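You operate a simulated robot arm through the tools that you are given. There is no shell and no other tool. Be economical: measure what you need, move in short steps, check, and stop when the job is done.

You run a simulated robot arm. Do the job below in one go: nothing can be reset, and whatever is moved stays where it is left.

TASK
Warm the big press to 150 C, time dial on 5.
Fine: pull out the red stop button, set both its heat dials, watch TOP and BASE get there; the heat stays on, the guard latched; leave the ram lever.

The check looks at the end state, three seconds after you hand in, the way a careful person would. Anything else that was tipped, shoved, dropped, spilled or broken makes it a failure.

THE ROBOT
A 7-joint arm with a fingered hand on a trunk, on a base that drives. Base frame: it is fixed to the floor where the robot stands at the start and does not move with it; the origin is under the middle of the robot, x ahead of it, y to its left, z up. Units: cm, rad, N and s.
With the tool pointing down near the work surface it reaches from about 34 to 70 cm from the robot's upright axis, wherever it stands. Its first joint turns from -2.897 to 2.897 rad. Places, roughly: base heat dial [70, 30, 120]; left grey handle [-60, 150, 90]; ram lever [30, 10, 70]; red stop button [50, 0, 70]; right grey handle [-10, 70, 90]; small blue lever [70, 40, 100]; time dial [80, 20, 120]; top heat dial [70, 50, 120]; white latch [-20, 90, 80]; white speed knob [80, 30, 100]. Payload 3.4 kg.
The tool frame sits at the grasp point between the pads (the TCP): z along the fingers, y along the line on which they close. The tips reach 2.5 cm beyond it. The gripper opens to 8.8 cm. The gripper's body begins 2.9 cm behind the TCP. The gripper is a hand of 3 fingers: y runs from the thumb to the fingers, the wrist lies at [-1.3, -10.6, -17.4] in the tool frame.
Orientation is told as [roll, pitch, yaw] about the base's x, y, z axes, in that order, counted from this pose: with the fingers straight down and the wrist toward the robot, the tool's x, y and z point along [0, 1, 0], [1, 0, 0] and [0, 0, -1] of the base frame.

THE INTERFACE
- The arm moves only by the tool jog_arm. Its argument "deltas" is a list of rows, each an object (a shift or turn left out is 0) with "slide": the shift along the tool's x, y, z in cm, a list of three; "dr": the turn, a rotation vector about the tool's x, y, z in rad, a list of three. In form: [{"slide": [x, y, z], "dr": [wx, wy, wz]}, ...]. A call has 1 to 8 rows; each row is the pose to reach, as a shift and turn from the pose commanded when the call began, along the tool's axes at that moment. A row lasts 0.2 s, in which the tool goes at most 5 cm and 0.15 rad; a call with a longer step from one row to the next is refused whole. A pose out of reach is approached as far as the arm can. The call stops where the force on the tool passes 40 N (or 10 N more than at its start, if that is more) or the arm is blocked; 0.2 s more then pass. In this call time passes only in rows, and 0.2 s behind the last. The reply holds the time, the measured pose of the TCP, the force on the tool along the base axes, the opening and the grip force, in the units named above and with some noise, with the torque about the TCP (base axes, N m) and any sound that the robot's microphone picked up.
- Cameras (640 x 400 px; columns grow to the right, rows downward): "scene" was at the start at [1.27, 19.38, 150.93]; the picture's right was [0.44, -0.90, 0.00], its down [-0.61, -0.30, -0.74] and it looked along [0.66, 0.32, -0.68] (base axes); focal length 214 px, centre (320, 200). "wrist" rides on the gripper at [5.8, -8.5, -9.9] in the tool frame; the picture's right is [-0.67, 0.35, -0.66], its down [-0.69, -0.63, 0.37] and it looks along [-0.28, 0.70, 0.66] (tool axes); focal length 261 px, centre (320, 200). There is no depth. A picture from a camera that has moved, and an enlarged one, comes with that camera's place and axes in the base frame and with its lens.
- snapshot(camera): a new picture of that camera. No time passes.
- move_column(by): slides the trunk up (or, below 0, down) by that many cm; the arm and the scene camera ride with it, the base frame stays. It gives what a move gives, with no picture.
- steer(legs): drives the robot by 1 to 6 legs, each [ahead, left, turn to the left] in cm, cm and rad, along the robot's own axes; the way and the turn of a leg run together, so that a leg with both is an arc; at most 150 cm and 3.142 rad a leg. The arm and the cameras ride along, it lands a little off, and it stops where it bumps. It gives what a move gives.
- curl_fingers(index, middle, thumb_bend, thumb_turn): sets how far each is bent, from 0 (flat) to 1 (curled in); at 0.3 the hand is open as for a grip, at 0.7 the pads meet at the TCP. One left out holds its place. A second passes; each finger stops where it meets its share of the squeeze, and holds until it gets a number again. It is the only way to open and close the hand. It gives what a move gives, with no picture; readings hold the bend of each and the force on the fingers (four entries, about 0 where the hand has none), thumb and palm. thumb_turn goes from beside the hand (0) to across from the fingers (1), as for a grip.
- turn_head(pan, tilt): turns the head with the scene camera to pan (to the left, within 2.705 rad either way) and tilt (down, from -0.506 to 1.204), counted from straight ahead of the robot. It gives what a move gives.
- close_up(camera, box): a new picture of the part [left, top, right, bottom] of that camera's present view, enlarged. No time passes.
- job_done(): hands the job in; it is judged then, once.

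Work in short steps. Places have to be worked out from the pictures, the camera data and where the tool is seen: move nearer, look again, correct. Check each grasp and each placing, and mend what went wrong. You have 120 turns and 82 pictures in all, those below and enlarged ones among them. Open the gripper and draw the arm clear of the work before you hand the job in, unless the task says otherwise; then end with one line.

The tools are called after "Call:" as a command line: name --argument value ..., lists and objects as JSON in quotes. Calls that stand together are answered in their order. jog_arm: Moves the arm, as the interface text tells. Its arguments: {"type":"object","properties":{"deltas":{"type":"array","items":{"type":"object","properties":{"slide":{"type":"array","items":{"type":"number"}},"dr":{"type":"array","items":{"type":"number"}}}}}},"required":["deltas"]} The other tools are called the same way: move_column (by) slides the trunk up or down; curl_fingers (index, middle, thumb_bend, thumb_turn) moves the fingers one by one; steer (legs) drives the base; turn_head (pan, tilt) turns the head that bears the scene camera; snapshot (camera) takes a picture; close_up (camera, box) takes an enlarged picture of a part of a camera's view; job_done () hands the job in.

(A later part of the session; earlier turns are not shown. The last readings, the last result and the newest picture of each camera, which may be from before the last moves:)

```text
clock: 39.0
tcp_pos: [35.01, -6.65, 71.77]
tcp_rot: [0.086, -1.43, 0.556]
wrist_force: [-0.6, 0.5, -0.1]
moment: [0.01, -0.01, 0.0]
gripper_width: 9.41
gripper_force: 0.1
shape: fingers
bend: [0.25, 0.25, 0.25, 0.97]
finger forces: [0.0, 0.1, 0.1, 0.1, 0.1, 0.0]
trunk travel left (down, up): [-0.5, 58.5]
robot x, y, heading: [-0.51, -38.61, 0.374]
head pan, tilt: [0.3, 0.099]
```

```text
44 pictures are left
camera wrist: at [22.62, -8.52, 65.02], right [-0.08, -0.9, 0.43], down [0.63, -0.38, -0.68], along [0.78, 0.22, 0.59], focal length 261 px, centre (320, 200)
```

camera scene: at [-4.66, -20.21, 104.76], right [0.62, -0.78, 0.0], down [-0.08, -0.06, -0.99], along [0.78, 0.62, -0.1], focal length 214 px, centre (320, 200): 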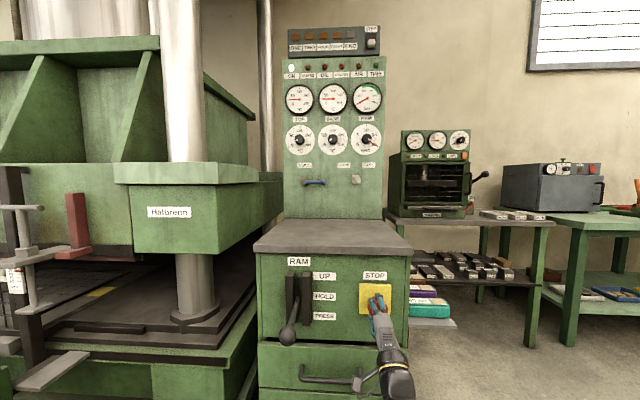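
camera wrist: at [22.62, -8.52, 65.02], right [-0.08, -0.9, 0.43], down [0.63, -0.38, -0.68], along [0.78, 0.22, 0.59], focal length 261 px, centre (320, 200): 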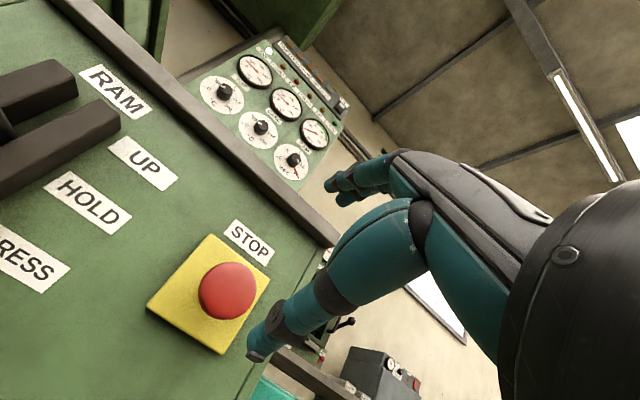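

Button is out. Knobs triangulate to TOP [64.9, 46.6, 121.5], BASE [74.1, 35.4, 121.5], TIME [83, 23.7, 121.6]. I raise the trunk 50 cm while still in front of the cabinet.

Call:
move_column --by 40

Call:
move_column --by 10

Call:
turn_head --pan 0.3 --tilt 0.5

Call:
snapshot --camera "scene"

```text
clock: 42.9
tcp_pos: [35.0, -6.57, 111.82]
tcp_rot: [0.084, -1.433, 0.558]
wrist_force: [0.0, 1.3, -0.1]
moment: [-0.01, 0.04, 0.0]
gripper_width: 9.41
gripper_force: 0.1
shape: fingers
bend: [0.25, 0.25, 0.25, 0.97]
finger forces: [0.1, 0.1, 0.0, 0.0, 0.0, 0.1]
trunk travel left (down, up): [-40.5, 18.5]
robot x, y, heading: [-0.29, -38.42, 0.365]
head pan, tilt: [0.3, 0.099]
```

```text
clock: 44.2
tcp_pos: [34.99, -6.67, 121.81]
tcp_rot: [0.086, -1.433, 0.561]
wrist_force: [0.7, 0.4, -0.1]
moment: [0.04, 0.0, -0.03]
gripper_width: 9.41
gripper_force: 0.0
shape: fingers
bend: [0.25, 0.25, 0.25, 0.97]
finger forces: [0.0, 0.0, 0.0, 0.0, 0.1, 0.0]
trunk travel left (down, up): [-50.5, 8.5]
robot x, y, heading: [-0.53, -38.65, 0.367]
head pan, tilt: [0.3, 0.099]
```

```text
clock: 45.1
tcp_pos: [34.98, -6.69, 121.91]
tcp_rot: [0.085, -1.432, 0.558]
wrist_force: [-0.4, 0.4, -0.1]
moment: [-0.01, 0.02, 0.02]
gripper_width: 9.42
gripper_force: 0.1
shape: fingers
bend: [0.25, 0.25, 0.25, 0.97]
finger forces: [0.0, 0.0, 0.0, 0.1, 0.0, 0.0]
trunk travel left (down, up): [-50.5, 8.5]
robot x, y, heading: [-0.36, -38.23, 0.37]
head pan, tilt: [0.3, 0.499]
```

```text
43 pictures are left
camera scene: at [-4.77, -20.38, 151.09], right [0.62, -0.78, 0.0], down [-0.37, -0.3, -0.88], along [0.69, 0.55, -0.48], focal length 214 px, centre (320, 200)
```

scene: 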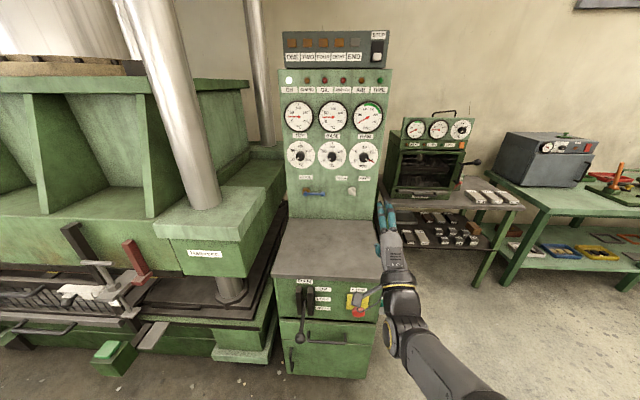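

I zoom on the dials to read each knob's pointer before the first one.

Call:
close_up --camera "scene" --box '[280, 135, 385, 200]'

```text
6.10 times, centred on (332, 168) of scene
camera zoom: at [-4.77, -20.38, 151.09], right [0.62, -0.78, 0.0], down [-0.37, -0.3, -0.88], along [0.69, 0.55, -0.48], focal length 1307 px, centre (244, 398)
```

zoom: 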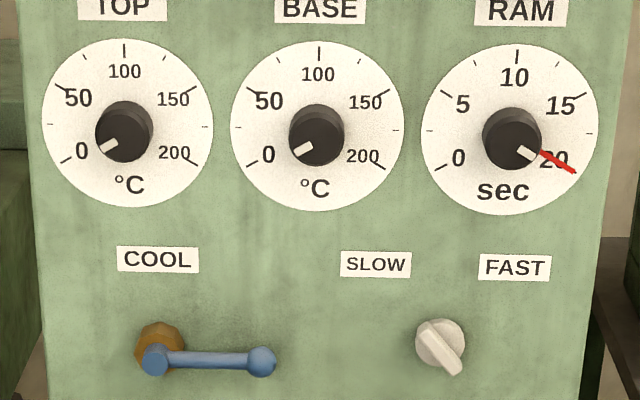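

Scales: 0 at −120°, 150 at +60°; TIME pointer is on 20 and 5 lies at −60°. All need a half turn: heat clockwise, time anticlockwise. I go to TIME first: drive ahead 22 and left 10 at this height.

Call:
steer --legs '[[22, 10, 0]]'

Call:
jog_arm --deltas '[{"slide": [0, 0, 2], "dr": [-0.07, 0, 0]}, {"slide": [0, 0, 5], "dr": [-0.14, 0, 0]}]'

Call:
snapshot --camera "scene"

Call:
snapshot --camera "wrist"

```text
clock: 46.8
tcp_pos: [51.14, 10.33, 121.87]
tcp_rot: [0.085, -1.43, 0.558]
wrist_force: [-0.2, 0.3, 0.2]
moment: [-0.01, 0.0, 0.03]
gripper_width: 9.41
gripper_force: 0.1
shape: fingers
bend: [0.25, 0.25, 0.25, 0.97]
finger forces: [0.1, 0.1, 0.0, 0.0, 0.0, 0.0]
trunk travel left (down, up): [-50.5, 8.5]
robot x, y, heading: [15.78, -21.85, 0.367]
head pan, tilt: [0.3, 0.499]
```

```text
clock: 47.4
tcp_pos: [55.15, 13.34, 121.35]
tcp_rot: [1.796, -1.557, -1.153]
wrist_force: [-0.4, 0.4, 0.9]
moment: [-0.05, 0.0, 0.0]
gripper_width: 9.39
gripper_force: 0.0
shape: fingers
bend: [0.25, 0.25, 0.25, 0.97]
finger forces: [0.0, 0.1, 0.0, 0.0, 0.0, 0.0]
trunk travel left (down, up): [-50.5, 8.5]
robot x, y, heading: [15.59, -21.78, 0.368]
head pan, tilt: [0.3, 0.499]
```

```text
41 pictures are left
camera scene: at [11.35, -3.39, 151.07], right [0.62, -0.78, 0.0], down [-0.38, -0.3, -0.88], along [0.69, 0.54, -0.48], focal length 214 px, centre (320, 200)
```

scene: 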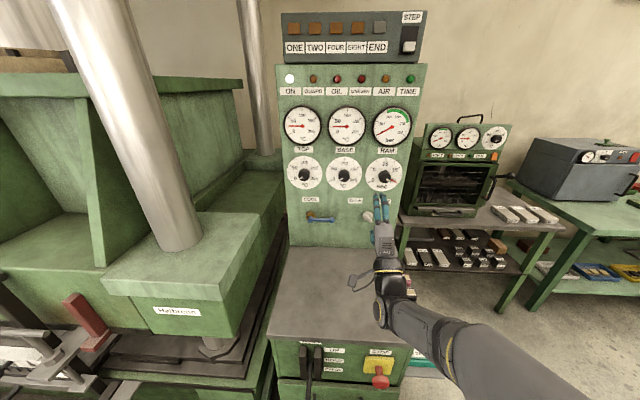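

```text
40 pictures are left
camera wrist: at [43.65, 12.19, 113.04], right [-0.12, -0.93, 0.34], down [0.7, -0.32, -0.64], along [0.7, 0.16, 0.69], focal length 261 px, centre (320, 200)
```

wrist: 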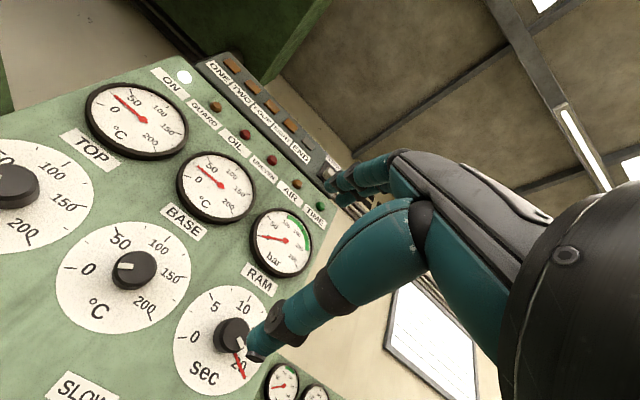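

TIME knob triangulates to [81.5, 22.3, 121.4], which is 8.6 cm right and 26.5 cm ahead in the tool frame. I slide to a standoff about 8 cm short.

Call:
jog_arm --deltas '[{"slide": [-2, 0, 4]}, {"slide": [-4, 0, 8]}, {"slide": [-6, 0.1, 12]}, {"slide": [-8.6, 0.2, 15]}, {"slide": [-8.6, 0.2, 18]}]'

Call:
snapshot --camera "scene"

Call:
snapshot --camera "wrist"

```text
clock: 48.6
tcp_pos: [74.75, 17.44, 121.33]
tcp_rot: [1.677, -1.559, -1.036]
wrist_force: [0.5, 0.8, 0.1]
moment: [0.02, -0.01, 0.0]
gripper_width: 9.4
gripper_force: 0.1
shape: fingers
bend: [0.25, 0.25, 0.25, 0.97]
finger forces: [0.0, 0.0, 0.0, 0.0, 0.1, 0.0]
trunk travel left (down, up): [-50.5, 8.5]
robot x, y, heading: [15.43, -21.78, 0.37]
head pan, tilt: [0.3, 0.499]
```

```text
39 pictures are left
camera scene: at [11.33, -3.41, 151.08], right [0.62, -0.78, 0.0], down [-0.38, -0.3, -0.88], along [0.69, 0.54, -0.48], focal length 214 px, centre (320, 200)
```

scene: 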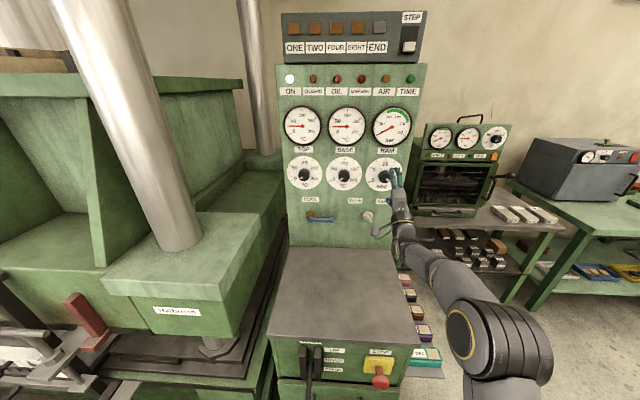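

```text
38 pictures are left
camera wrist: at [63.34, 16.22, 113.06], right [-0.12, -0.93, 0.34], down [0.7, -0.32, -0.64], along [0.7, 0.16, 0.69], focal length 261 px, centre (320, 200)
```

wrist: 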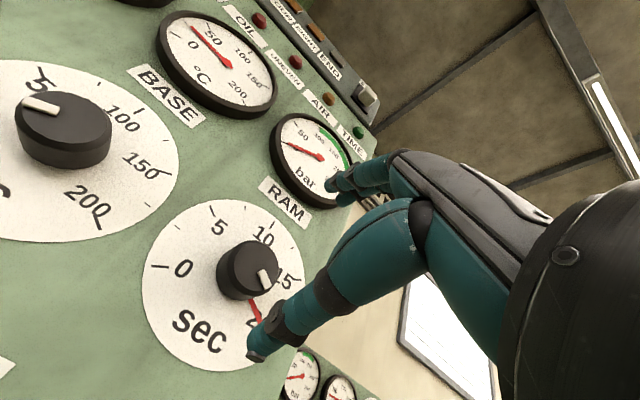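

The TIME knob face is about 8 cm ahead, centred within 0.3 cm. I first wind the hand +0.8 rad (clockwise) at this standoff, to have anticlockwise travel.

Call:
jog_arm --deltas '[{"slide": [0.3, 0, 0], "dr": [0, 0, 0.14]}, {"slide": [0.3, 0, 0], "dr": [0, 0, 0.28]}, {"slide": [0.3, 0, 0], "dr": [0, 0, 0.42]}, {"slide": [0.3, 0, 0], "dr": [0, 0, 0.56]}, {"slide": [0.3, 0, 0], "dr": [0, 0, 0.7]}, {"slide": [0.3, 0, 0], "dr": [0, 0, 0.8]}]'

Call:
jog_arm --deltas '[{"slide": [0, 0, 3]}, {"slide": [0, 0, 6]}, {"slide": [0, 0, 7]}, {"slide": [0, 0, 7.5]}, {"slide": [0, 0, 8]}]'

Call:
snapshot --camera "wrist"

Call:
snapshot --camera "scene"

```text
clock: 50.0
tcp_pos: [74.42, 17.41, 121.4]
tcp_rot: [1.572, -0.756, -0.928]
wrist_force: [0.7, 1.1, 0.5]
moment: [-0.01, -0.01, -0.03]
gripper_width: 9.38
gripper_force: 0.0
shape: fingers
bend: [0.25, 0.25, 0.25, 0.97]
finger forces: [0.0, 0.0, 0.0, 0.0, 0.0, 0.1]
trunk travel left (down, up): [-50.5, 8.5]
robot x, y, heading: [15.39, -21.47, 0.366]
head pan, tilt: [0.3, 0.499]
```

```text
clock: 51.2
tcp_pos: [80.74, 22.12, 121.36]
tcp_rot: [1.573, -0.758, -0.931]
wrist_force: [0.8, 0.4, -0.1]
moment: [-0.01, -0.03, -0.03]
gripper_width: 9.41
gripper_force: 0.1
shape: fingers
bend: [0.25, 0.25, 0.25, 0.97]
finger forces: [0.0, 0.0, 0.1, 0.0, 0.0, 0.1]
trunk travel left (down, up): [-50.5, 8.5]
robot x, y, heading: [15.43, -21.51, 0.37]
head pan, tilt: [0.3, 0.499]
```

```text
37 pictures are left
camera wrist: at [66.72, 24.35, 119.79], right [-0.1, -0.96, -0.25], down [0.3, 0.21, -0.93], along [0.95, -0.16, 0.27], focal length 261 px, centre (320, 200)
```

wrist: 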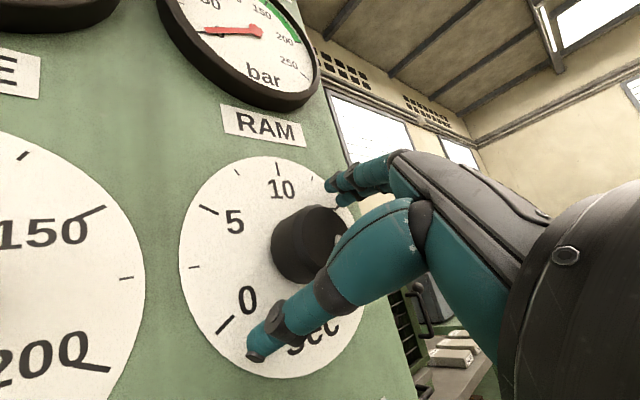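

```text
36 pictures are left
camera scene: at [11.3, -3.41, 151.08], right [0.62, -0.78, 0.0], down [-0.38, -0.3, -0.88], along [0.69, 0.54, -0.48], focal length 214 px, centre (320, 200)
```

scene: 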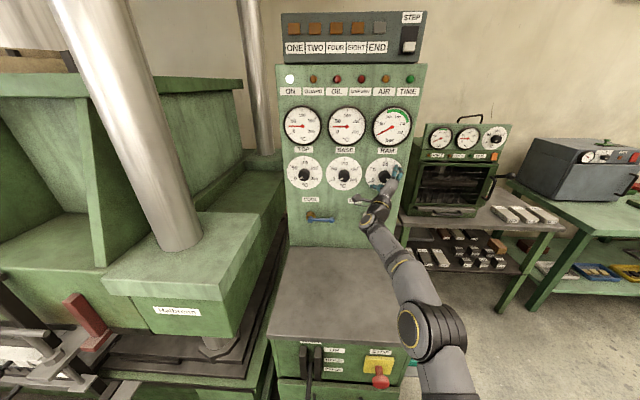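

Call:
close_up --camera "scene" --box '[350, 145, 430, 215]'

```text
5.71 times, centred on (390, 180) of scene
camera zoom: at [11.3, -3.41, 151.08], right [0.62, -0.78, 0.0], down [-0.38, -0.3, -0.88], along [0.69, 0.54, -0.48], focal length 1226 px, centre (-80, 314)
```

zoom: 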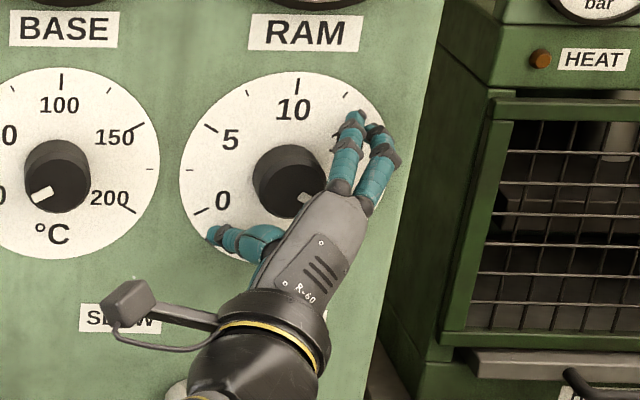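

The hand sits around the knob; I nudge 0.4 cm left and 0.6 deeper, then close gently.

Call:
jog_arm --deltas '[{"slide": [0.28, -0.29, 0.3]}, {"slide": [0.28, -0.29, 0.6]}]'

Call:
curl_fingers --index 0.65 --middle 0.65 --thumb_bend 0.65

Call:
snapshot --camera "wrist"

```text
clock: 51.8
tcp_pos: [80.87, 22.72, 121.33]
tcp_rot: [1.575, -0.759, -0.929]
wrist_force: [-4.5, -3.1, -1.6]
moment: [0.13, -0.1, -0.28]
gripper_width: 9.41
gripper_force: 3.0
shape: fingers
bend: [0.25, 0.26, 0.25, 0.97]
finger forces: [0.0, 5.8, 0.1, 0.1, 0.0, 0.0]
trunk travel left (down, up): [-50.5, 8.5]
robot x, y, heading: [15.37, -21.5, 0.369]
head pan, tilt: [0.3, 0.499]
```

```text
clock: 52.8
tcp_pos: [80.67, 22.55, 121.68]
tcp_rot: [1.582, -0.758, -0.937]
wrist_force: [-11.8, -15.9, 7.8]
moment: [0.32, -0.65, -1.01]
gripper_width: 3.0
gripper_force: 17.1
shape: fingers
bend: [0.54, 0.39, 0.58, 0.97]
finger forces: [7.5, 20.6, 0.1, 0.0, 4.9, 0.0]
trunk travel left (down, up): [-50.5, 8.5]
robot x, y, heading: [15.88, -21.31, 0.372]
head pan, tilt: [0.3, 0.499]
```

```text
34 pictures are left
camera wrist: at [66.64, 24.73, 120.18], right [-0.1, -0.96, -0.25], down [0.31, 0.21, -0.93], along [0.95, -0.17, 0.28], focal length 261 px, centre (320, 200)
```

wrist: 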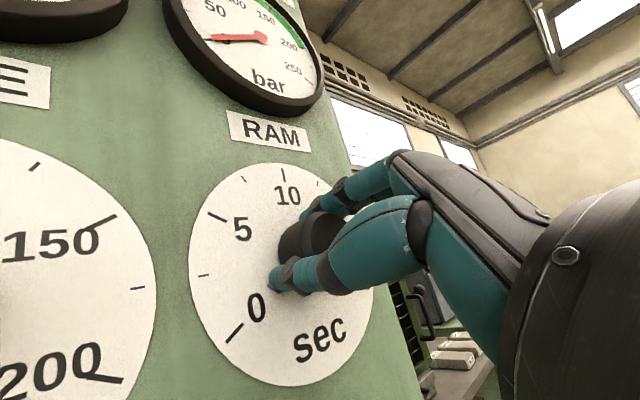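

Knob gripped (17 N), slight press on the panel. I ease back 0.3 cm and turn −1.2 rad.

Call:
jog_arm --deltas '[{"slide": [0, 0, -0.3], "dr": [0, 0, -0.15]}, {"slide": [0, 0, -0.3], "dr": [0, 0, -0.3]}, {"slide": [0, 0, -0.3], "dr": [0, 0, -0.45]}, {"slide": [0, 0, -0.3], "dr": [0, 0, -0.6]}, {"slide": [0, 0, -0.3], "dr": [0, 0, -0.75]}, {"slide": [0, 0, -0.3], "dr": [0, 0, -0.9]}, {"slide": [0, 0, -0.3], "dr": [0, 0, -1.05]}, {"slide": [0, 0, -0.3], "dr": [0, 0, -1.2]}]'

Call:
snapshot --camera "wrist"

Call:
close_up --camera "scene" --box '[350, 145, 430, 215]'

```text
clock: 54.6
tcp_pos: [80.63, 22.52, 121.41]
tcp_rot: [-1.575, -1.182, 2.22]
wrist_force: [-5.5, -5.2, -1.7]
moment: [0.09, 0.02, -0.06]
gripper_width: 2.87
gripper_force: 8.6
shape: fingers
bend: [0.56, 0.52, 0.58, 0.96]
finger forces: [4.5, 4.6, 0.0, 0.0, 8.1, 0.0]
trunk travel left (down, up): [-50.5, 8.5]
robot x, y, heading: [15.63, -21.38, 0.371]
head pan, tilt: [0.3, 0.499]
```

```text
33 pictures are left
camera wrist: at [71.44, 18.4, 111.39], right [-0.23, -0.78, 0.58], down [0.82, -0.48, -0.32], along [0.53, 0.4, 0.75], focal length 261 px, centre (320, 200)
```

wrist: 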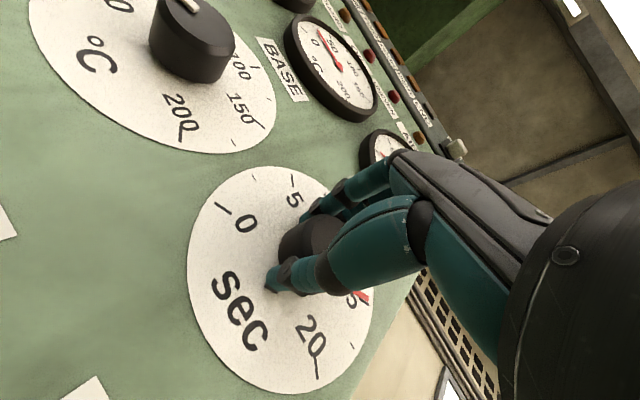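

```text
5.71 times, centred on (390, 180) of scene
camera zoom: at [11.21, -3.55, 151.09], right [0.62, -0.78, 0.0], down [-0.38, -0.3, -0.88], along [0.69, 0.55, -0.48], focal length 1226 px, centre (-80, 314)
```

zoom: 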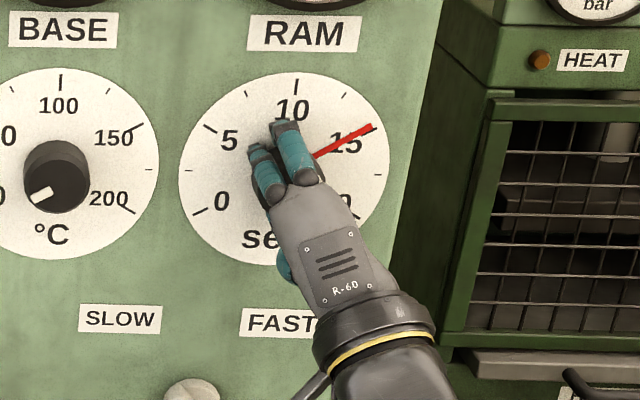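

The pointer turned with the hand, now on about 15. I keep the grip and continue −1.2 rad.

Call:
jog_arm --deltas '[{"dr": [0, 0, -0.15]}, {"dr": [0, 0, -0.3]}, {"dr": [0, 0, -0.45]}, {"dr": [0, 0, -0.6]}, {"dr": [0, 0, -0.75]}, {"dr": [0, 0, -0.9]}, {"dr": [0, 0, -1.05]}, {"dr": [0, 0, -1.2]}]'

Call:
close_up --camera "scene" --box '[350, 145, 430, 215]'

```text
clock: 56.4
tcp_pos: [77.52, 22.95, 119.9]
tcp_rot: [-1.575, 0.023, 2.216]
wrist_force: [-0.2, -0.1, -1.3]
moment: [-0.01, 0.0, 0.03]
gripper_width: 0.81
gripper_force: 0.9
shape: fingers
bend: [0.65, 0.52, 0.66, 0.97]
finger forces: [0.1, 0.1, 0.0, 0.0, 1.7, 0.0]
out of reach, approached as far as the arm can: row 3, 4, 5, 6, 7, 8
trunk travel left (down, up): [-50.5, 8.5]
robot x, y, heading: [15.57, -21.51, 0.368]
head pan, tilt: [0.3, 0.499]
```

```text
5.71 times, centred on (390, 180) of scene
camera zoom: at [11.15, -3.37, 151.08], right [0.62, -0.78, 0.0], down [-0.37, -0.3, -0.88], along [0.69, 0.54, -0.48], focal length 1226 px, centre (-80, 314)
```

zoom: 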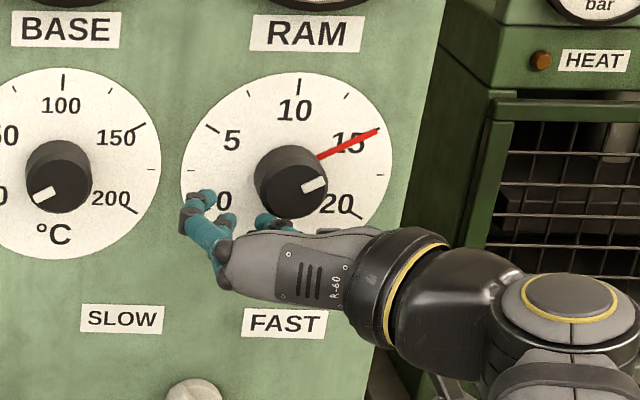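

The arm ran out of reach and slid off the knob; it stays at about 15. I open, withdraw 10 cm, and wind the hand back clockwise.

Call:
curl_fingers --index 0.25 --middle 0.25 --thumb_bend 0.25

Call:
jog_arm --deltas '[{"slide": [0, 0, -3]}, {"slide": [0, 0, -7], "dr": [0, 0, 0.15]}, {"slide": [0, 0, -10], "dr": [0, 0, 0.3]}, {"slide": [0, 0, -10], "dr": [0, 0, 0.45]}, {"slide": [0, 0, -10], "dr": [0, 0, 0.6]}, {"slide": [0, 0, -10], "dr": [0, 0, 0.75]}, {"slide": [0, 0, -10], "dr": [0, 0, 0.9]}, {"slide": [0, 0, -10], "dr": [0, 0, 1.05]}]'

Call:
jog_arm --deltas '[{"dr": [0, 0, 0.15]}, {"dr": [0, 0, 0.3]}, {"dr": [0, 0, 0.45]}, {"dr": [0, 0, 0.6]}, {"dr": [0, 0, 0.75]}, {"dr": [0, 0, 0.9]}, {"dr": [0, 0, 1.05]}, {"dr": [0, 0, 1.2]}]'

Call:
steer --legs '[[4.8, 1.2, 0]]'

Call:
snapshot --camera "wrist"

```text
clock: 57.4
tcp_pos: [77.65, 22.88, 119.78]
tcp_rot: [-1.573, 0.018, 2.213]
wrist_force: [-0.3, -0.7, 0.1]
moment: [-0.01, 0.04, 0.02]
gripper_width: 9.42
gripper_force: 0.0
shape: fingers
bend: [0.25, 0.25, 0.25, 0.97]
finger forces: [0.0, 0.0, 0.0, 0.0, 0.0, 0.0]
trunk travel left (down, up): [-50.5, 8.5]
robot x, y, heading: [15.61, -21.6, 0.367]
head pan, tilt: [0.3, 0.499]
```

```text
clock: 59.2
tcp_pos: [69.58, 16.71, 119.98]
tcp_rot: [-1.574, -1.035, 2.216]
wrist_force: [1.2, -0.5, 0.6]
moment: [-0.03, -0.02, 0.03]
gripper_width: 9.4
gripper_force: 0.1
shape: fingers
bend: [0.25, 0.25, 0.25, 0.97]
finger forces: [0.1, 0.0, 0.1, 0.0, 0.0, 0.0]
trunk travel left (down, up): [-50.5, 8.5]
robot x, y, heading: [15.59, -21.51, 0.372]
head pan, tilt: [0.3, 0.499]
```

```text
clock: 61.0
tcp_pos: [69.7, 16.85, 119.95]
tcp_rot: [1.573, -0.907, -0.93]
wrist_force: [0.4, 0.4, 0.0]
moment: [0.0, -0.02, 0.01]
gripper_width: 9.4
gripper_force: 0.0
shape: fingers
bend: [0.25, 0.25, 0.25, 0.97]
finger forces: [0.1, 0.1, 0.0, 0.1, 0.0, 0.0]
trunk travel left (down, up): [-50.5, 8.5]
robot x, y, heading: [15.67, -21.98, 0.365]
head pan, tilt: [0.3, 0.499]
```

```text
clock: 62.0
tcp_pos: [73.78, 19.67, 119.89]
tcp_rot: [1.573, -0.909, -0.93]
wrist_force: [-0.2, -0.2, 0.6]
moment: [0.0, 0.05, 0.02]
gripper_width: 9.41
gripper_force: 0.0
shape: fingers
bend: [0.25, 0.25, 0.25, 0.97]
finger forces: [0.1, 0.0, 0.1, 0.0, 0.1, 0.1]
trunk travel left (down, up): [-50.5, 8.5]
robot x, y, heading: [19.56, -18.83, 0.367]
head pan, tilt: [0.3, 0.499]
```

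```text
30 pictures are left
camera wrist: at [60.04, 21.72, 116.95], right [-0.08, -0.99, -0.14], down [0.39, 0.1, -0.92], along [0.92, -0.13, 0.37], focal length 261 px, centre (320, 200)
```

wrist: 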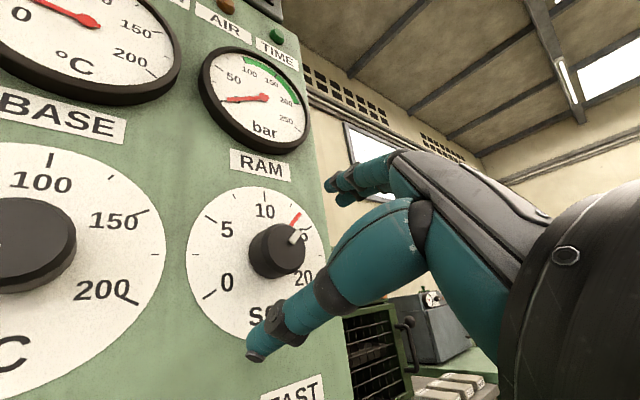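

Pointer reads about 14. I wind the hand 0.44 rad further, align, and go in 7.2 cm to the proven grip place [80.6, 22.55, 121.45], then close.

Call:
jog_arm --deltas '[{"slide": [-0.2, 1, 0], "dr": [0, 0, 0.15]}, {"slide": [-0.48, 2.33, 0], "dr": [0, 0, 0.3]}, {"slide": [-0.48, 2.33, 0], "dr": [0, 0, 0.44]}, {"slide": [-0.48, 2.33, 2.5], "dr": [0, 0, 0.44]}, {"slide": [-0.48, 2.33, 5], "dr": [0, 0, 0.44]}, {"slide": [-0.48, 2.33, 6.5], "dr": [0, 0, 0.44]}, {"slide": [-0.48, 2.33, 7.2], "dr": [0, 0, 0.44]}]'

Call:
snapshot --camera "wrist"

```text
clock: 63.6
tcp_pos: [80.77, 22.57, 121.61]
tcp_rot: [1.571, -0.469, -0.93]
wrist_force: [-0.5, 0.2, -0.7]
moment: [-0.01, 0.04, 0.02]
gripper_width: 9.42
gripper_force: 0.1
shape: fingers
bend: [0.25, 0.25, 0.25, 0.97]
finger forces: [0.1, 0.1, 0.0, 0.1, 0.1, 0.1]
trunk travel left (down, up): [-50.5, 8.5]
robot x, y, heading: [19.86, -18.78, 0.369]
head pan, tilt: [0.3, 0.499]
```

```text
29 pictures are left
camera wrist: at [66.6, 24.84, 123.07], right [-0.16, -0.88, -0.44], down [0.14, 0.42, -0.9], along [0.98, -0.2, 0.06], focal length 261 px, centre (320, 200)
```

wrist: 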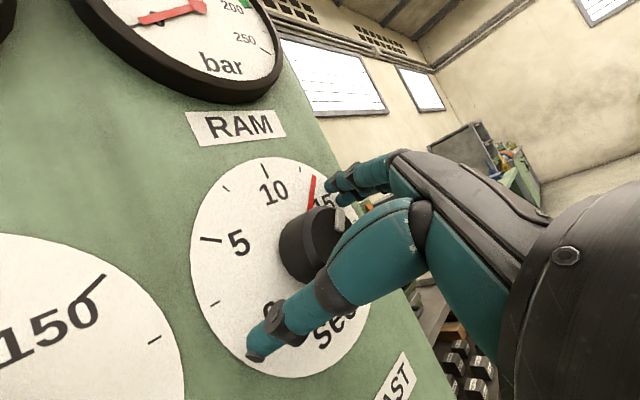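

Well placed. I close and turn −1.2 rad in the same go, since the earlier grip held.

Call:
curl_fingers --index 0.65 --middle 0.65 --thumb_bend 0.65

Call:
jog_arm --deltas '[{"slide": [0, 0, -0.2], "dr": [0, 0, -0.15]}, {"slide": [0, 0, -0.2], "dr": [0, 0, -0.3]}, {"slide": [0, 0, -0.2], "dr": [0, 0, -0.45]}, {"slide": [0, 0, -0.2], "dr": [0, 0, -0.6]}, {"slide": [0, 0, -0.2], "dr": [0, 0, -0.75]}, {"slide": [0, 0, -0.2], "dr": [0, 0, -0.9]}, {"slide": [0, 0, -0.2], "dr": [0, 0, -1.05]}, {"slide": [0, 0, -0.2], "dr": [0, 0, -1.2]}]'

Call:
close_up --camera "scene" --box '[340, 145, 430, 215]'

```text
clock: 64.6
tcp_pos: [80.65, 22.26, 121.85]
tcp_rot: [1.575, -0.469, -0.933]
wrist_force: [1.2, -10.5, 7.1]
moment: [0.05, -0.28, -0.52]
gripper_width: 3.08
gripper_force: 14.7
shape: fingers
bend: [0.54, 0.55, 0.57, 0.97]
finger forces: [7.8, 16.1, 0.1, 0.0, 5.6, 0.0]
trunk travel left (down, up): [-50.5, 8.5]
robot x, y, heading: [19.99, -18.73, 0.367]
head pan, tilt: [0.3, 0.499]
```

```text
clock: 66.4
tcp_pos: [80.49, 22.34, 121.59]
tcp_rot: [-1.58, -1.471, 2.221]
wrist_force: [1.6, -3.9, 2.4]
moment: [0.03, -0.04, -0.09]
gripper_width: 2.97
gripper_force: 10.4
shape: fingers
bend: [0.57, 0.57, 0.57, 0.97]
finger forces: [4.1, 6.7, 0.0, 0.0, 8.9, 0.1]
trunk travel left (down, up): [-50.5, 8.5]
robot x, y, heading: [19.84, -18.71, 0.367]
head pan, tilt: [0.3, 0.499]
```

```text
5.71 times, centred on (385, 180) of scene
camera zoom: at [15.45, -0.67, 151.09], right [0.62, -0.78, 0.0], down [-0.38, -0.3, -0.88], along [0.69, 0.54, -0.48], focal length 1226 px, centre (-51, 314)
```

zoom: 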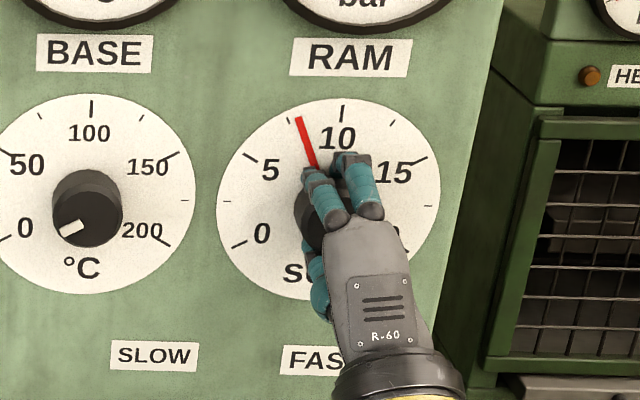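

The red hand is at about 7.95; 5 is 2.95 units away, i.e. 0.62 rad more anticlockwise.

Call:
jog_arm --deltas '[{"dr": [0, 0, -0.15]}, {"dr": [0, 0, -0.3]}, {"dr": [0, 0, -0.45]}, {"dr": [0, 0, -0.56]}, {"dr": [0, 0, -0.62]}]'

Call:
close_up --camera "scene" --box '[340, 145, 430, 215]'

```text
clock: 67.6
tcp_pos: [80.6, 22.46, 121.61]
tcp_rot: [-1.572, -0.849, 2.214]
wrist_force: [-4.9, -3.0, -4.9]
moment: [-0.02, 0.16, -0.07]
gripper_width: 2.96
gripper_force: 10.8
shape: fingers
bend: [0.58, 0.59, 0.56, 0.94]
finger forces: [4.1, 4.7, 0.0, 0.0, 12.9, 0.0]
trunk travel left (down, up): [-50.5, 8.5]
robot x, y, heading: [19.83, -18.74, 0.369]
head pan, tilt: [0.3, 0.499]
```

```text
5.71 times, centred on (385, 180) of scene
camera zoom: at [15.41, -0.58, 151.07], right [0.62, -0.78, 0.0], down [-0.38, -0.3, -0.88], along [0.69, 0.54, -0.48], focal length 1226 px, centre (-51, 314)
```

zoom: 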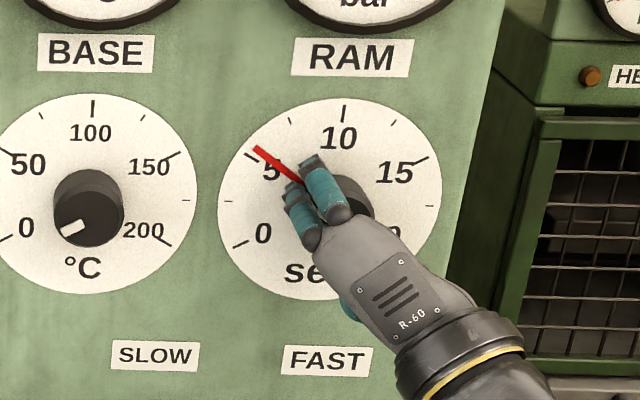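

The hand is just short of 5 (about 5.4). I turn another −0.09 rad, then release and check unobstructed.

Call:
jog_arm --deltas '[{"dr": [0, 0, -0.09]}]'

Call:
curl_fingers --index 0.25 --middle 0.25 --thumb_bend 0.25

Call:
jog_arm --deltas '[{"slide": [0, 0, -3]}, {"slide": [0, 0, -7], "dr": [0, 0, 0.14]}, {"slide": [0, 0, -10], "dr": [0, 0, 0.28]}, {"slide": [0, 0, -10], "dr": [0, 0, 0.42]}, {"slide": [0, 0, -10], "dr": [0, 0, 0.56]}, {"slide": [0, 0, -10], "dr": [0, 0, 0.7]}, {"slide": [0, 0, -10], "dr": [0, 0, 0.8]}]'

Call:
close_up --camera "scene" --box '[340, 145, 430, 215]'

```text
clock: 68.0
tcp_pos: [80.68, 22.44, 121.6]
tcp_rot: [-1.572, -0.762, 2.215]
wrist_force: [-5.2, -2.5, -6.4]
moment: [-0.07, 0.15, -0.13]
gripper_width: 2.97
gripper_force: 11.1
shape: fingers
bend: [0.59, 0.6, 0.56, 0.94]
finger forces: [4.2, 4.4, 0.0, 0.1, 13.6, 0.0]
trunk travel left (down, up): [-50.5, 8.5]
robot x, y, heading: [19.65, -18.69, 0.366]
head pan, tilt: [0.3, 0.499]
```

```text
clock: 69.0
tcp_pos: [80.62, 22.48, 121.65]
tcp_rot: [-1.575, -0.763, 2.213]
wrist_force: [0.9, -0.5, 0.8]
moment: [-0.01, -0.01, -0.02]
gripper_width: 9.4
gripper_force: 0.0
shape: fingers
bend: [0.25, 0.25, 0.25, 0.97]
finger forces: [0.0, 0.0, 0.0, 0.1, 0.0, 0.1]
trunk travel left (down, up): [-50.5, 8.5]
robot x, y, heading: [20.02, -18.78, 0.373]
head pan, tilt: [0.3, 0.499]
```

```text
clock: 70.6
tcp_pos: [72.5, 16.39, 121.45]
tcp_rot: [-1.906, -1.565, 2.55]
wrist_force: [0.7, -0.3, -0.2]
moment: [0.02, 0.02, 0.01]
gripper_width: 9.4
gripper_force: 0.1
shape: fingers
bend: [0.25, 0.25, 0.25, 0.97]
finger forces: [0.0, 0.0, 0.0, 0.0, 0.1, 0.1]
trunk travel left (down, up): [-50.5, 8.5]
robot x, y, heading: [19.6, -18.68, 0.372]
head pan, tilt: [0.3, 0.499]
```

```text
5.71 times, centred on (385, 180) of scene
camera zoom: at [15.44, -0.56, 151.08], right [0.62, -0.78, 0.0], down [-0.38, -0.3, -0.88], along [0.69, 0.54, -0.48], focal length 1226 px, centre (-51, 314)
```

zoom: 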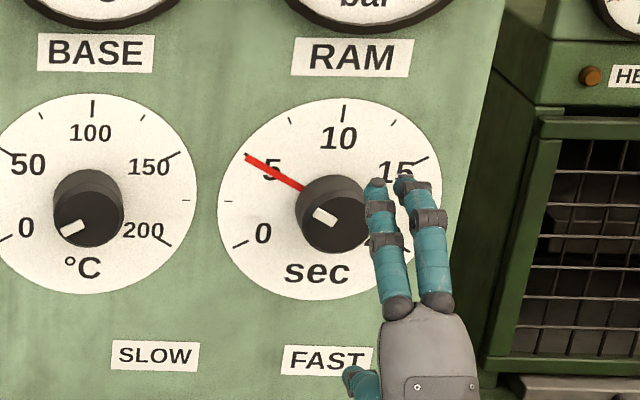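

TIME sits exactly on 5. BASE is 14.5 cm to the left along the panel, so I shift the base that way (1.5 cm further back) with the hand withdrawn.

Call:
steer --legs '[[-5.1, 13.7, 0]]'

Call:
snapshot --camera "wrist"

Call:
snapshot --camera "scene"

```text
clock: 71.9
tcp_pos: [63.01, 27.3, 121.59]
tcp_rot: [-1.809, -1.562, 2.444]
wrist_force: [-0.3, 0.6, -0.4]
moment: [0.02, 0.02, -0.04]
gripper_width: 9.43
gripper_force: 0.0
shape: fingers
bend: [0.25, 0.25, 0.25, 0.97]
finger forces: [0.0, 0.0, 0.1, 0.0, 0.1, 0.0]
trunk travel left (down, up): [-50.5, 8.5]
robot x, y, heading: [10.04, -7.96, 0.366]
head pan, tilt: [0.3, 0.499]
```

```text
25 pictures are left
camera wrist: at [51.62, 26.03, 113.12], right [-0.13, -0.93, 0.35], down [0.71, -0.34, -0.62], along [0.7, 0.17, 0.7], focal length 261 px, centre (320, 200)
```

wrist: 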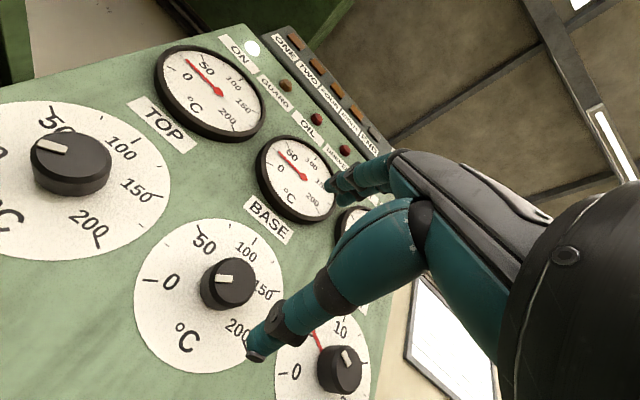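

```text
24 pictures are left
camera scene: at [5.89, 10.52, 151.07], right [0.62, -0.79, 0.0], down [-0.38, -0.3, -0.88], along [0.69, 0.54, -0.48], focal length 214 px, centre (320, 200)
```

scene: 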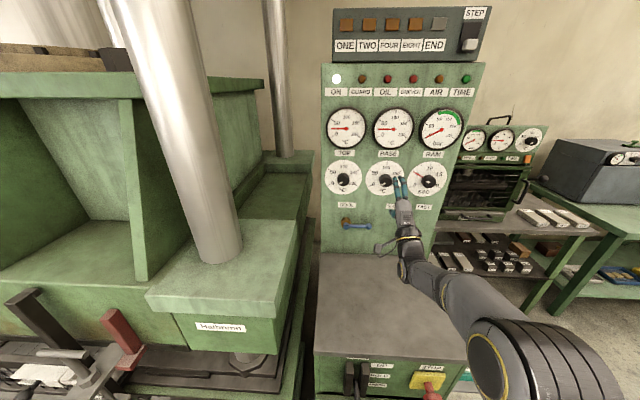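

BASE knob is about 11.5 cm ahead and centred. I rotate −0.75 rad (to have clockwise travel), then advance 10.5 cm and creep the last bit.

Call:
jog_arm --deltas '[{"slide": [0, 0, 0], "dr": [0, 0, -0.15]}, {"slide": [0, 0, 1], "dr": [0, 0, -0.3]}, {"slide": [0.1, 0, 2], "dr": [0, 0, -0.45]}, {"slide": [0.1, 0, 3], "dr": [0, 0, -0.6]}, {"slide": [0.1, 0, 4], "dr": [0, 0, -0.75]}]'

Call:
jog_arm --deltas '[{"slide": [0, 0, 3]}, {"slide": [0, 0, 5.5]}, {"slide": [0, 0, 6.5]}, {"slide": [0, 0, 7.2]}, {"slide": [0, 0, 7.6]}]'

Call:
snapshot --camera "wrist"

```text
clock: 73.1
tcp_pos: [66.13, 29.77, 121.56]
tcp_rot: [-1.572, -0.81, 2.21]
wrist_force: [-0.1, 0.9, 0.5]
moment: [-0.03, -0.03, -0.01]
gripper_width: 9.43
gripper_force: 0.1
shape: fingers
bend: [0.25, 0.25, 0.25, 0.97]
finger forces: [0.0, 0.1, 0.1, 0.0, 0.0, 0.0]
trunk travel left (down, up): [-50.5, 8.5]
robot x, y, heading: [10.23, -7.54, 0.365]
head pan, tilt: [0.3, 0.499]
```

```text
clock: 74.3
tcp_pos: [72.21, 34.23, 121.66]
tcp_rot: [-1.573, -0.812, 2.209]
wrist_force: [-0.5, -0.6, 0.8]
moment: [0.02, -0.03, -0.01]
gripper_width: 9.39
gripper_force: 0.1
shape: fingers
bend: [0.25, 0.25, 0.25, 0.97]
finger forces: [0.0, 0.2, 0.0, 0.0, 0.0, 0.1]
trunk travel left (down, up): [-50.5, 8.5]
robot x, y, heading: [10.27, -7.87, 0.362]
head pan, tilt: [0.3, 0.499]
```

```text
23 pictures are left
camera wrist: at [65.14, 27.07, 111.58], right [-0.38, -0.59, 0.71], down [0.85, -0.53, 0.01], along [0.37, 0.61, 0.7], focal length 261 px, centre (320, 200)
```

wrist: 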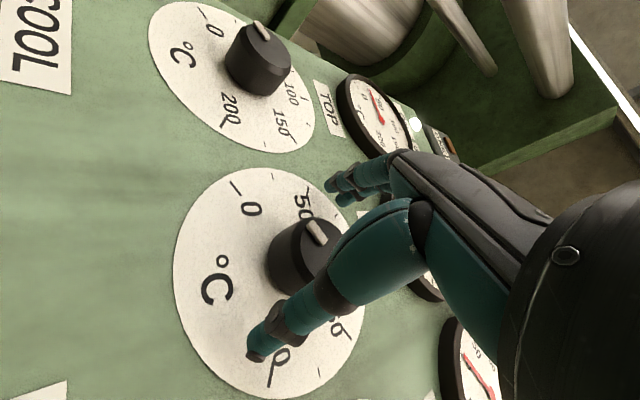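

Well centred, no contact yet. I go 0.5 cm deeper, close, and turn +1.2 rad.

Call:
jog_arm --deltas '[{"slide": [0, 0, 0.3]}, {"slide": [0, 0, 0.5]}]'

Call:
curl_fingers --index 0.65 --middle 0.65 --thumb_bend 0.65

Call:
jog_arm --deltas '[{"slide": [0, 0, -0.2], "dr": [0, 0, 0.15]}, {"slide": [0, 0, -0.2], "dr": [0, 0, 0.3]}, {"slide": [0, 0, -0.2], "dr": [0, 0, 0.45]}, {"slide": [0, 0, -0.2], "dr": [0, 0, 0.6]}, {"slide": [0, 0, -0.2], "dr": [0, 0, 0.75]}, {"slide": [0, 0, -0.2], "dr": [0, 0, 0.9]}, {"slide": [0, 0, -0.2], "dr": [0, 0, 1.05]}, {"slide": [0, 0, -0.2], "dr": [0, 0, 1.2]}]'

Call:
snapshot --camera "wrist"

```text
clock: 74.9
tcp_pos: [72.51, 34.38, 121.59]
tcp_rot: [-1.572, -0.812, 2.211]
wrist_force: [0.1, 0.2, 0.0]
moment: [0.0, 0.0, 0.0]
gripper_width: 9.4
gripper_force: 0.0
shape: fingers
bend: [0.25, 0.25, 0.25, 0.97]
finger forces: [0.0, 0.0, 0.0, 0.0, 0.0, 0.0]
trunk travel left (down, up): [-50.5, 8.5]
robot x, y, heading: [10.3, -7.77, 0.365]
head pan, tilt: [0.3, 0.499]
```

```text
clock: 75.9
tcp_pos: [72.38, 34.26, 121.63]
tcp_rot: [-1.575, -0.814, 2.212]
wrist_force: [-6.1, -5.8, -2.3]
moment: [0.07, -0.25, 0.19]
gripper_width: 3.28
gripper_force: 14.4
shape: fingers
bend: [0.58, 0.58, 0.53, 0.97]
finger forces: [4.2, 12.7, 0.1, 0.0, 12.4, 0.0]
trunk travel left (down, up): [-50.5, 8.5]
robot x, y, heading: [10.54, -7.48, 0.364]
head pan, tilt: [0.3, 0.499]
```

```text
clock: 77.7
tcp_pos: [72.44, 34.16, 121.69]
tcp_rot: [1.581, -1.126, -0.946]
wrist_force: [-1.7, -6.1, 6.1]
moment: [0.16, -0.41, -0.34]
gripper_width: 3.24
gripper_force: 15.5
shape: fingers
bend: [0.56, 0.56, 0.55, 0.98]
finger forces: [6.4, 17.2, 0.0, 0.0, 7.7, 0.0]
trunk travel left (down, up): [-50.5, 8.5]
robot x, y, heading: [10.44, -7.68, 0.364]
head pan, tilt: [0.3, 0.499]
```

```text
22 pictures are left
camera wrist: at [59.17, 35.44, 116.66], right [-0.08, -1.0, 0.02], down [0.5, -0.06, -0.86], along [0.86, -0.06, 0.51], focal length 261 px, centre (320, 200)
```

wrist: 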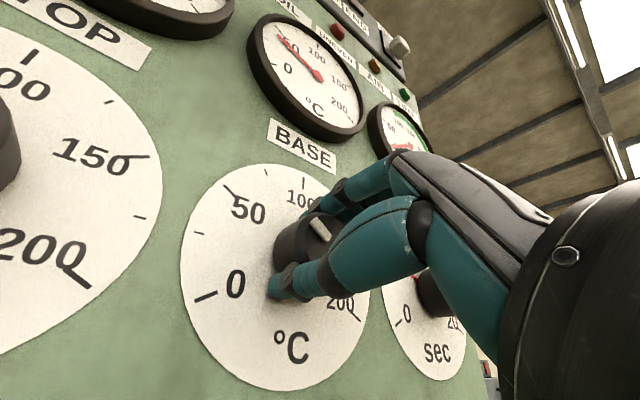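

Grip holds; the knob is at about 57. I keep turning +1.05 rad.

Call:
jog_arm --deltas '[{"dr": [0, 0, 0.15]}, {"dr": [0, 0, 0.3]}, {"dr": [0, 0, 0.45]}, {"dr": [0, 0, 0.6]}, {"dr": [0, 0, 0.75]}, {"dr": [0, 0, 0.9]}, {"dr": [0, 0, 1.05]}]'

Call:
snapshot --camera "wrist"

```text
clock: 79.3
tcp_pos: [72.35, 34.03, 121.71]
tcp_rot: [1.575, -0.076, -0.937]
wrist_force: [-3.5, -18.4, 4.9]
moment: [-0.12, -0.12, -0.82]
gripper_width: 3.19
gripper_force: 19.5
shape: fingers
bend: [0.54, 0.54, 0.57, 0.97]
finger forces: [8.5, 24.4, 0.0, 0.0, 6.0, 0.0]
trunk travel left (down, up): [-50.5, 8.5]
robot x, y, heading: [10.26, -7.63, 0.365]
head pan, tilt: [0.3, 0.499]
```

```text
21 pictures are left
camera wrist: at [59.18, 35.32, 127.02], right [-0.29, -0.71, -0.64], down [-0.05, 0.68, -0.73], along [0.96, -0.18, -0.23], focal length 261 px, centre (320, 200)
```

wrist: 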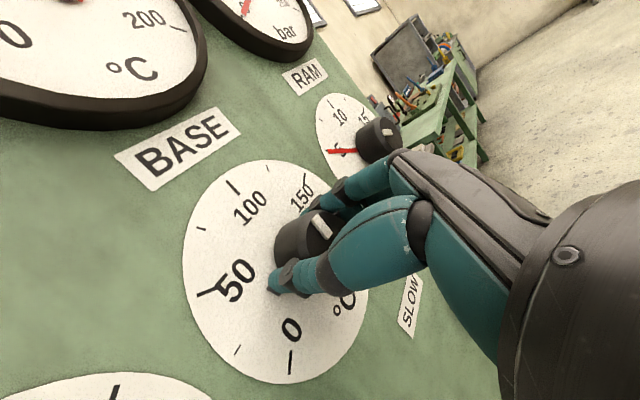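

The knob is at roughly 107; 0.89 rad remain. I continue +0.75.

Call:
jog_arm --deltas '[{"dr": [0, 0, 0.15]}, {"dr": [0, 0, 0.3]}, {"dr": [0, 0, 0.45]}, {"dr": [0, 0, 0.6]}, {"dr": [0, 0, 0.75]}]'

Call:
close_up --camera "scene" --box '[320, 90, 450, 215]'

```text
clock: 80.5
tcp_pos: [72.49, 33.99, 121.32]
tcp_rot: [1.579, 0.674, -0.926]
wrist_force: [6.0, -12.3, 6.8]
moment: [-0.09, 0.0, -0.42]
gripper_width: 3.24
gripper_force: 13.5
shape: fingers
bend: [0.53, 0.56, 0.58, 0.94]
finger forces: [7.9, 9.9, 0.0, 0.0, 10.2, 0.1]
out of reach, approached as far as the arm can: row 5
trunk travel left (down, up): [-50.5, 8.5]
robot x, y, heading: [9.93, -7.88, 0.363]
head pan, tilt: [0.3, 0.499]
```

```text
3.20 times, centred on (385, 152) of scene
camera zoom: at [5.99, 10.13, 151.14], right [0.62, -0.79, 0.0], down [-0.38, -0.29, -0.88], along [0.69, 0.54, -0.48], focal length 686 px, centre (112, 352)
```

zoom: 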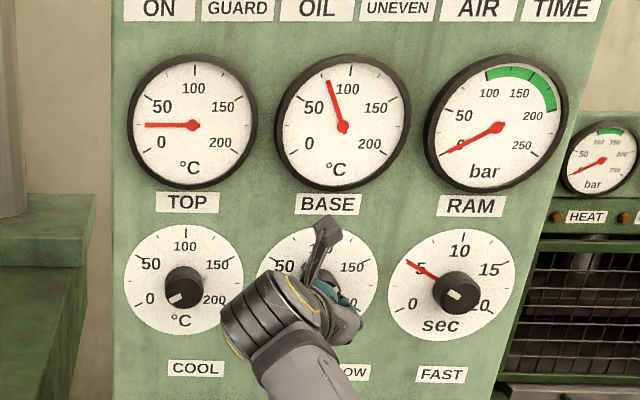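

BASE is heating fast (about 85 °C). I release, withdraw and wind back to see the pointer.

Call:
curl_fingers --index 0.25 --middle 0.25 --thumb_bend 0.25

Call:
jog_arm --deltas '[{"slide": [0, 0, -3]}, {"slide": [0, 0, -6], "dr": [0, 0, -0.15]}, {"slide": [0, 0, -8], "dr": [0, 0, -0.3]}, {"slide": [0, 0, -8], "dr": [0, 0, -0.45]}, {"slide": [0, 0, -8], "dr": [0, 0, -0.6]}, {"slide": [0, 0, -8], "dr": [0, 0, -0.75]}, {"slide": [0, 0, -8], "dr": [0, 0, -0.9]}, {"slide": [0, 0, -8], "dr": [0, 0, -1.05]}]'

Call:
jog_arm --deltas '[{"dr": [0, 0, -0.15]}, {"dr": [0, 0, -0.3]}, {"dr": [0, 0, -0.45]}, {"dr": [0, 0, -0.6]}, {"dr": [0, 0, -0.75]}, {"dr": [0, 0, -0.9]}, {"dr": [0, 0, -1.05]}, {"dr": [0, 0, -1.2]}]'

Call:
close_up --camera "scene" --box '[320, 90, 450, 215]'

```text
clock: 81.5
tcp_pos: [72.5, 34.12, 121.26]
tcp_rot: [1.572, 0.672, -0.931]
wrist_force: [0.0, 0.9, -0.5]
moment: [-0.01, 0.02, 0.02]
gripper_width: 9.38
gripper_force: 0.0
shape: fingers
bend: [0.25, 0.25, 0.25, 0.97]
finger forces: [0.1, 0.0, 0.1, 0.0, 0.0, 0.1]
trunk travel left (down, up): [-50.5, 8.5]
robot x, y, heading: [10.11, -7.65, 0.366]
head pan, tilt: [0.3, 0.499]
```

```text
clock: 83.3
tcp_pos: [66.13, 29.39, 121.21]
tcp_rot: [1.573, -0.377, -0.934]
wrist_force: [0.1, -0.1, 0.6]
moment: [0.02, 0.01, 0.02]
gripper_width: 9.4
gripper_force: 0.0
shape: fingers
bend: [0.25, 0.25, 0.25, 0.97]
finger forces: [0.0, 0.0, 0.0, 0.0, 0.0, 0.0]
trunk travel left (down, up): [-50.5, 8.5]
robot x, y, heading: [10.42, -7.9, 0.367]
head pan, tilt: [0.3, 0.499]
```

```text
clock: 85.1
tcp_pos: [66.13, 29.42, 121.18]
tcp_rot: [-1.725, -1.558, 2.363]
wrist_force: [0.8, -0.2, -0.9]
moment: [0.01, 0.02, 0.01]
gripper_width: 9.42
gripper_force: 0.1
shape: fingers
bend: [0.25, 0.25, 0.25, 0.97]
finger forces: [0.0, 0.0, 0.0, 0.0, 0.1, 0.0]
trunk travel left (down, up): [-50.5, 8.5]
robot x, y, heading: [10.1, -7.91, 0.367]
head pan, tilt: [0.3, 0.499]
```

```text
3.20 times, centred on (385, 152) of scene
camera zoom: at [5.94, 10.46, 151.08], right [0.62, -0.79, 0.0], down [-0.38, -0.29, -0.88], along [0.69, 0.54, -0.48], focal length 686 px, centre (112, 352)
```

zoom: 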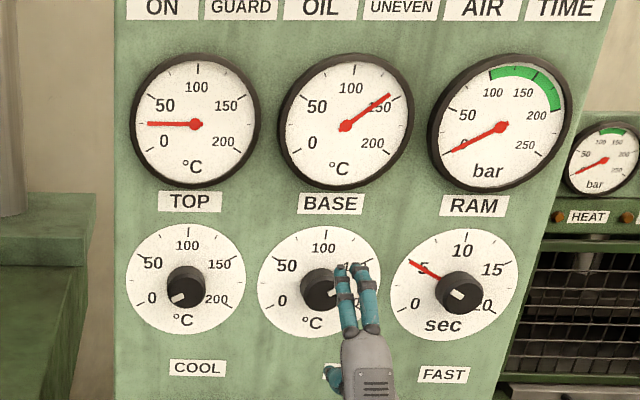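

BASE gauge shows about 148. I check the knob pointer with the wrist camera.

Call:
close_up --camera "wrist" --box '[120, 100, 400, 400]'

```text
1.33 times, centred on (260, 250) of wrist
camera zoom: at [54.6, 28.08, 112.74], right [-0.13, -0.93, 0.35], down [0.71, -0.34, -0.62], along [0.7, 0.17, 0.7], focal length 348 px, centre (400, 133)
```

zoom: 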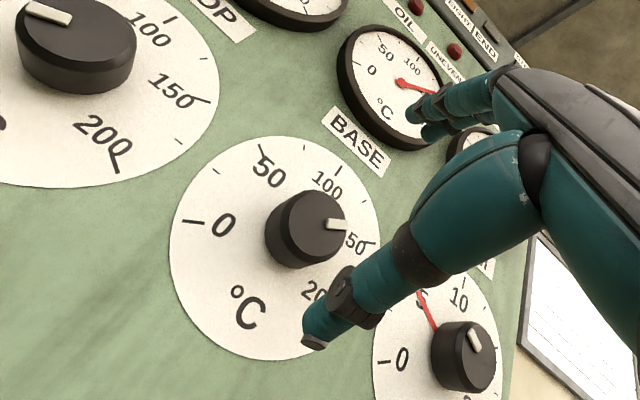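

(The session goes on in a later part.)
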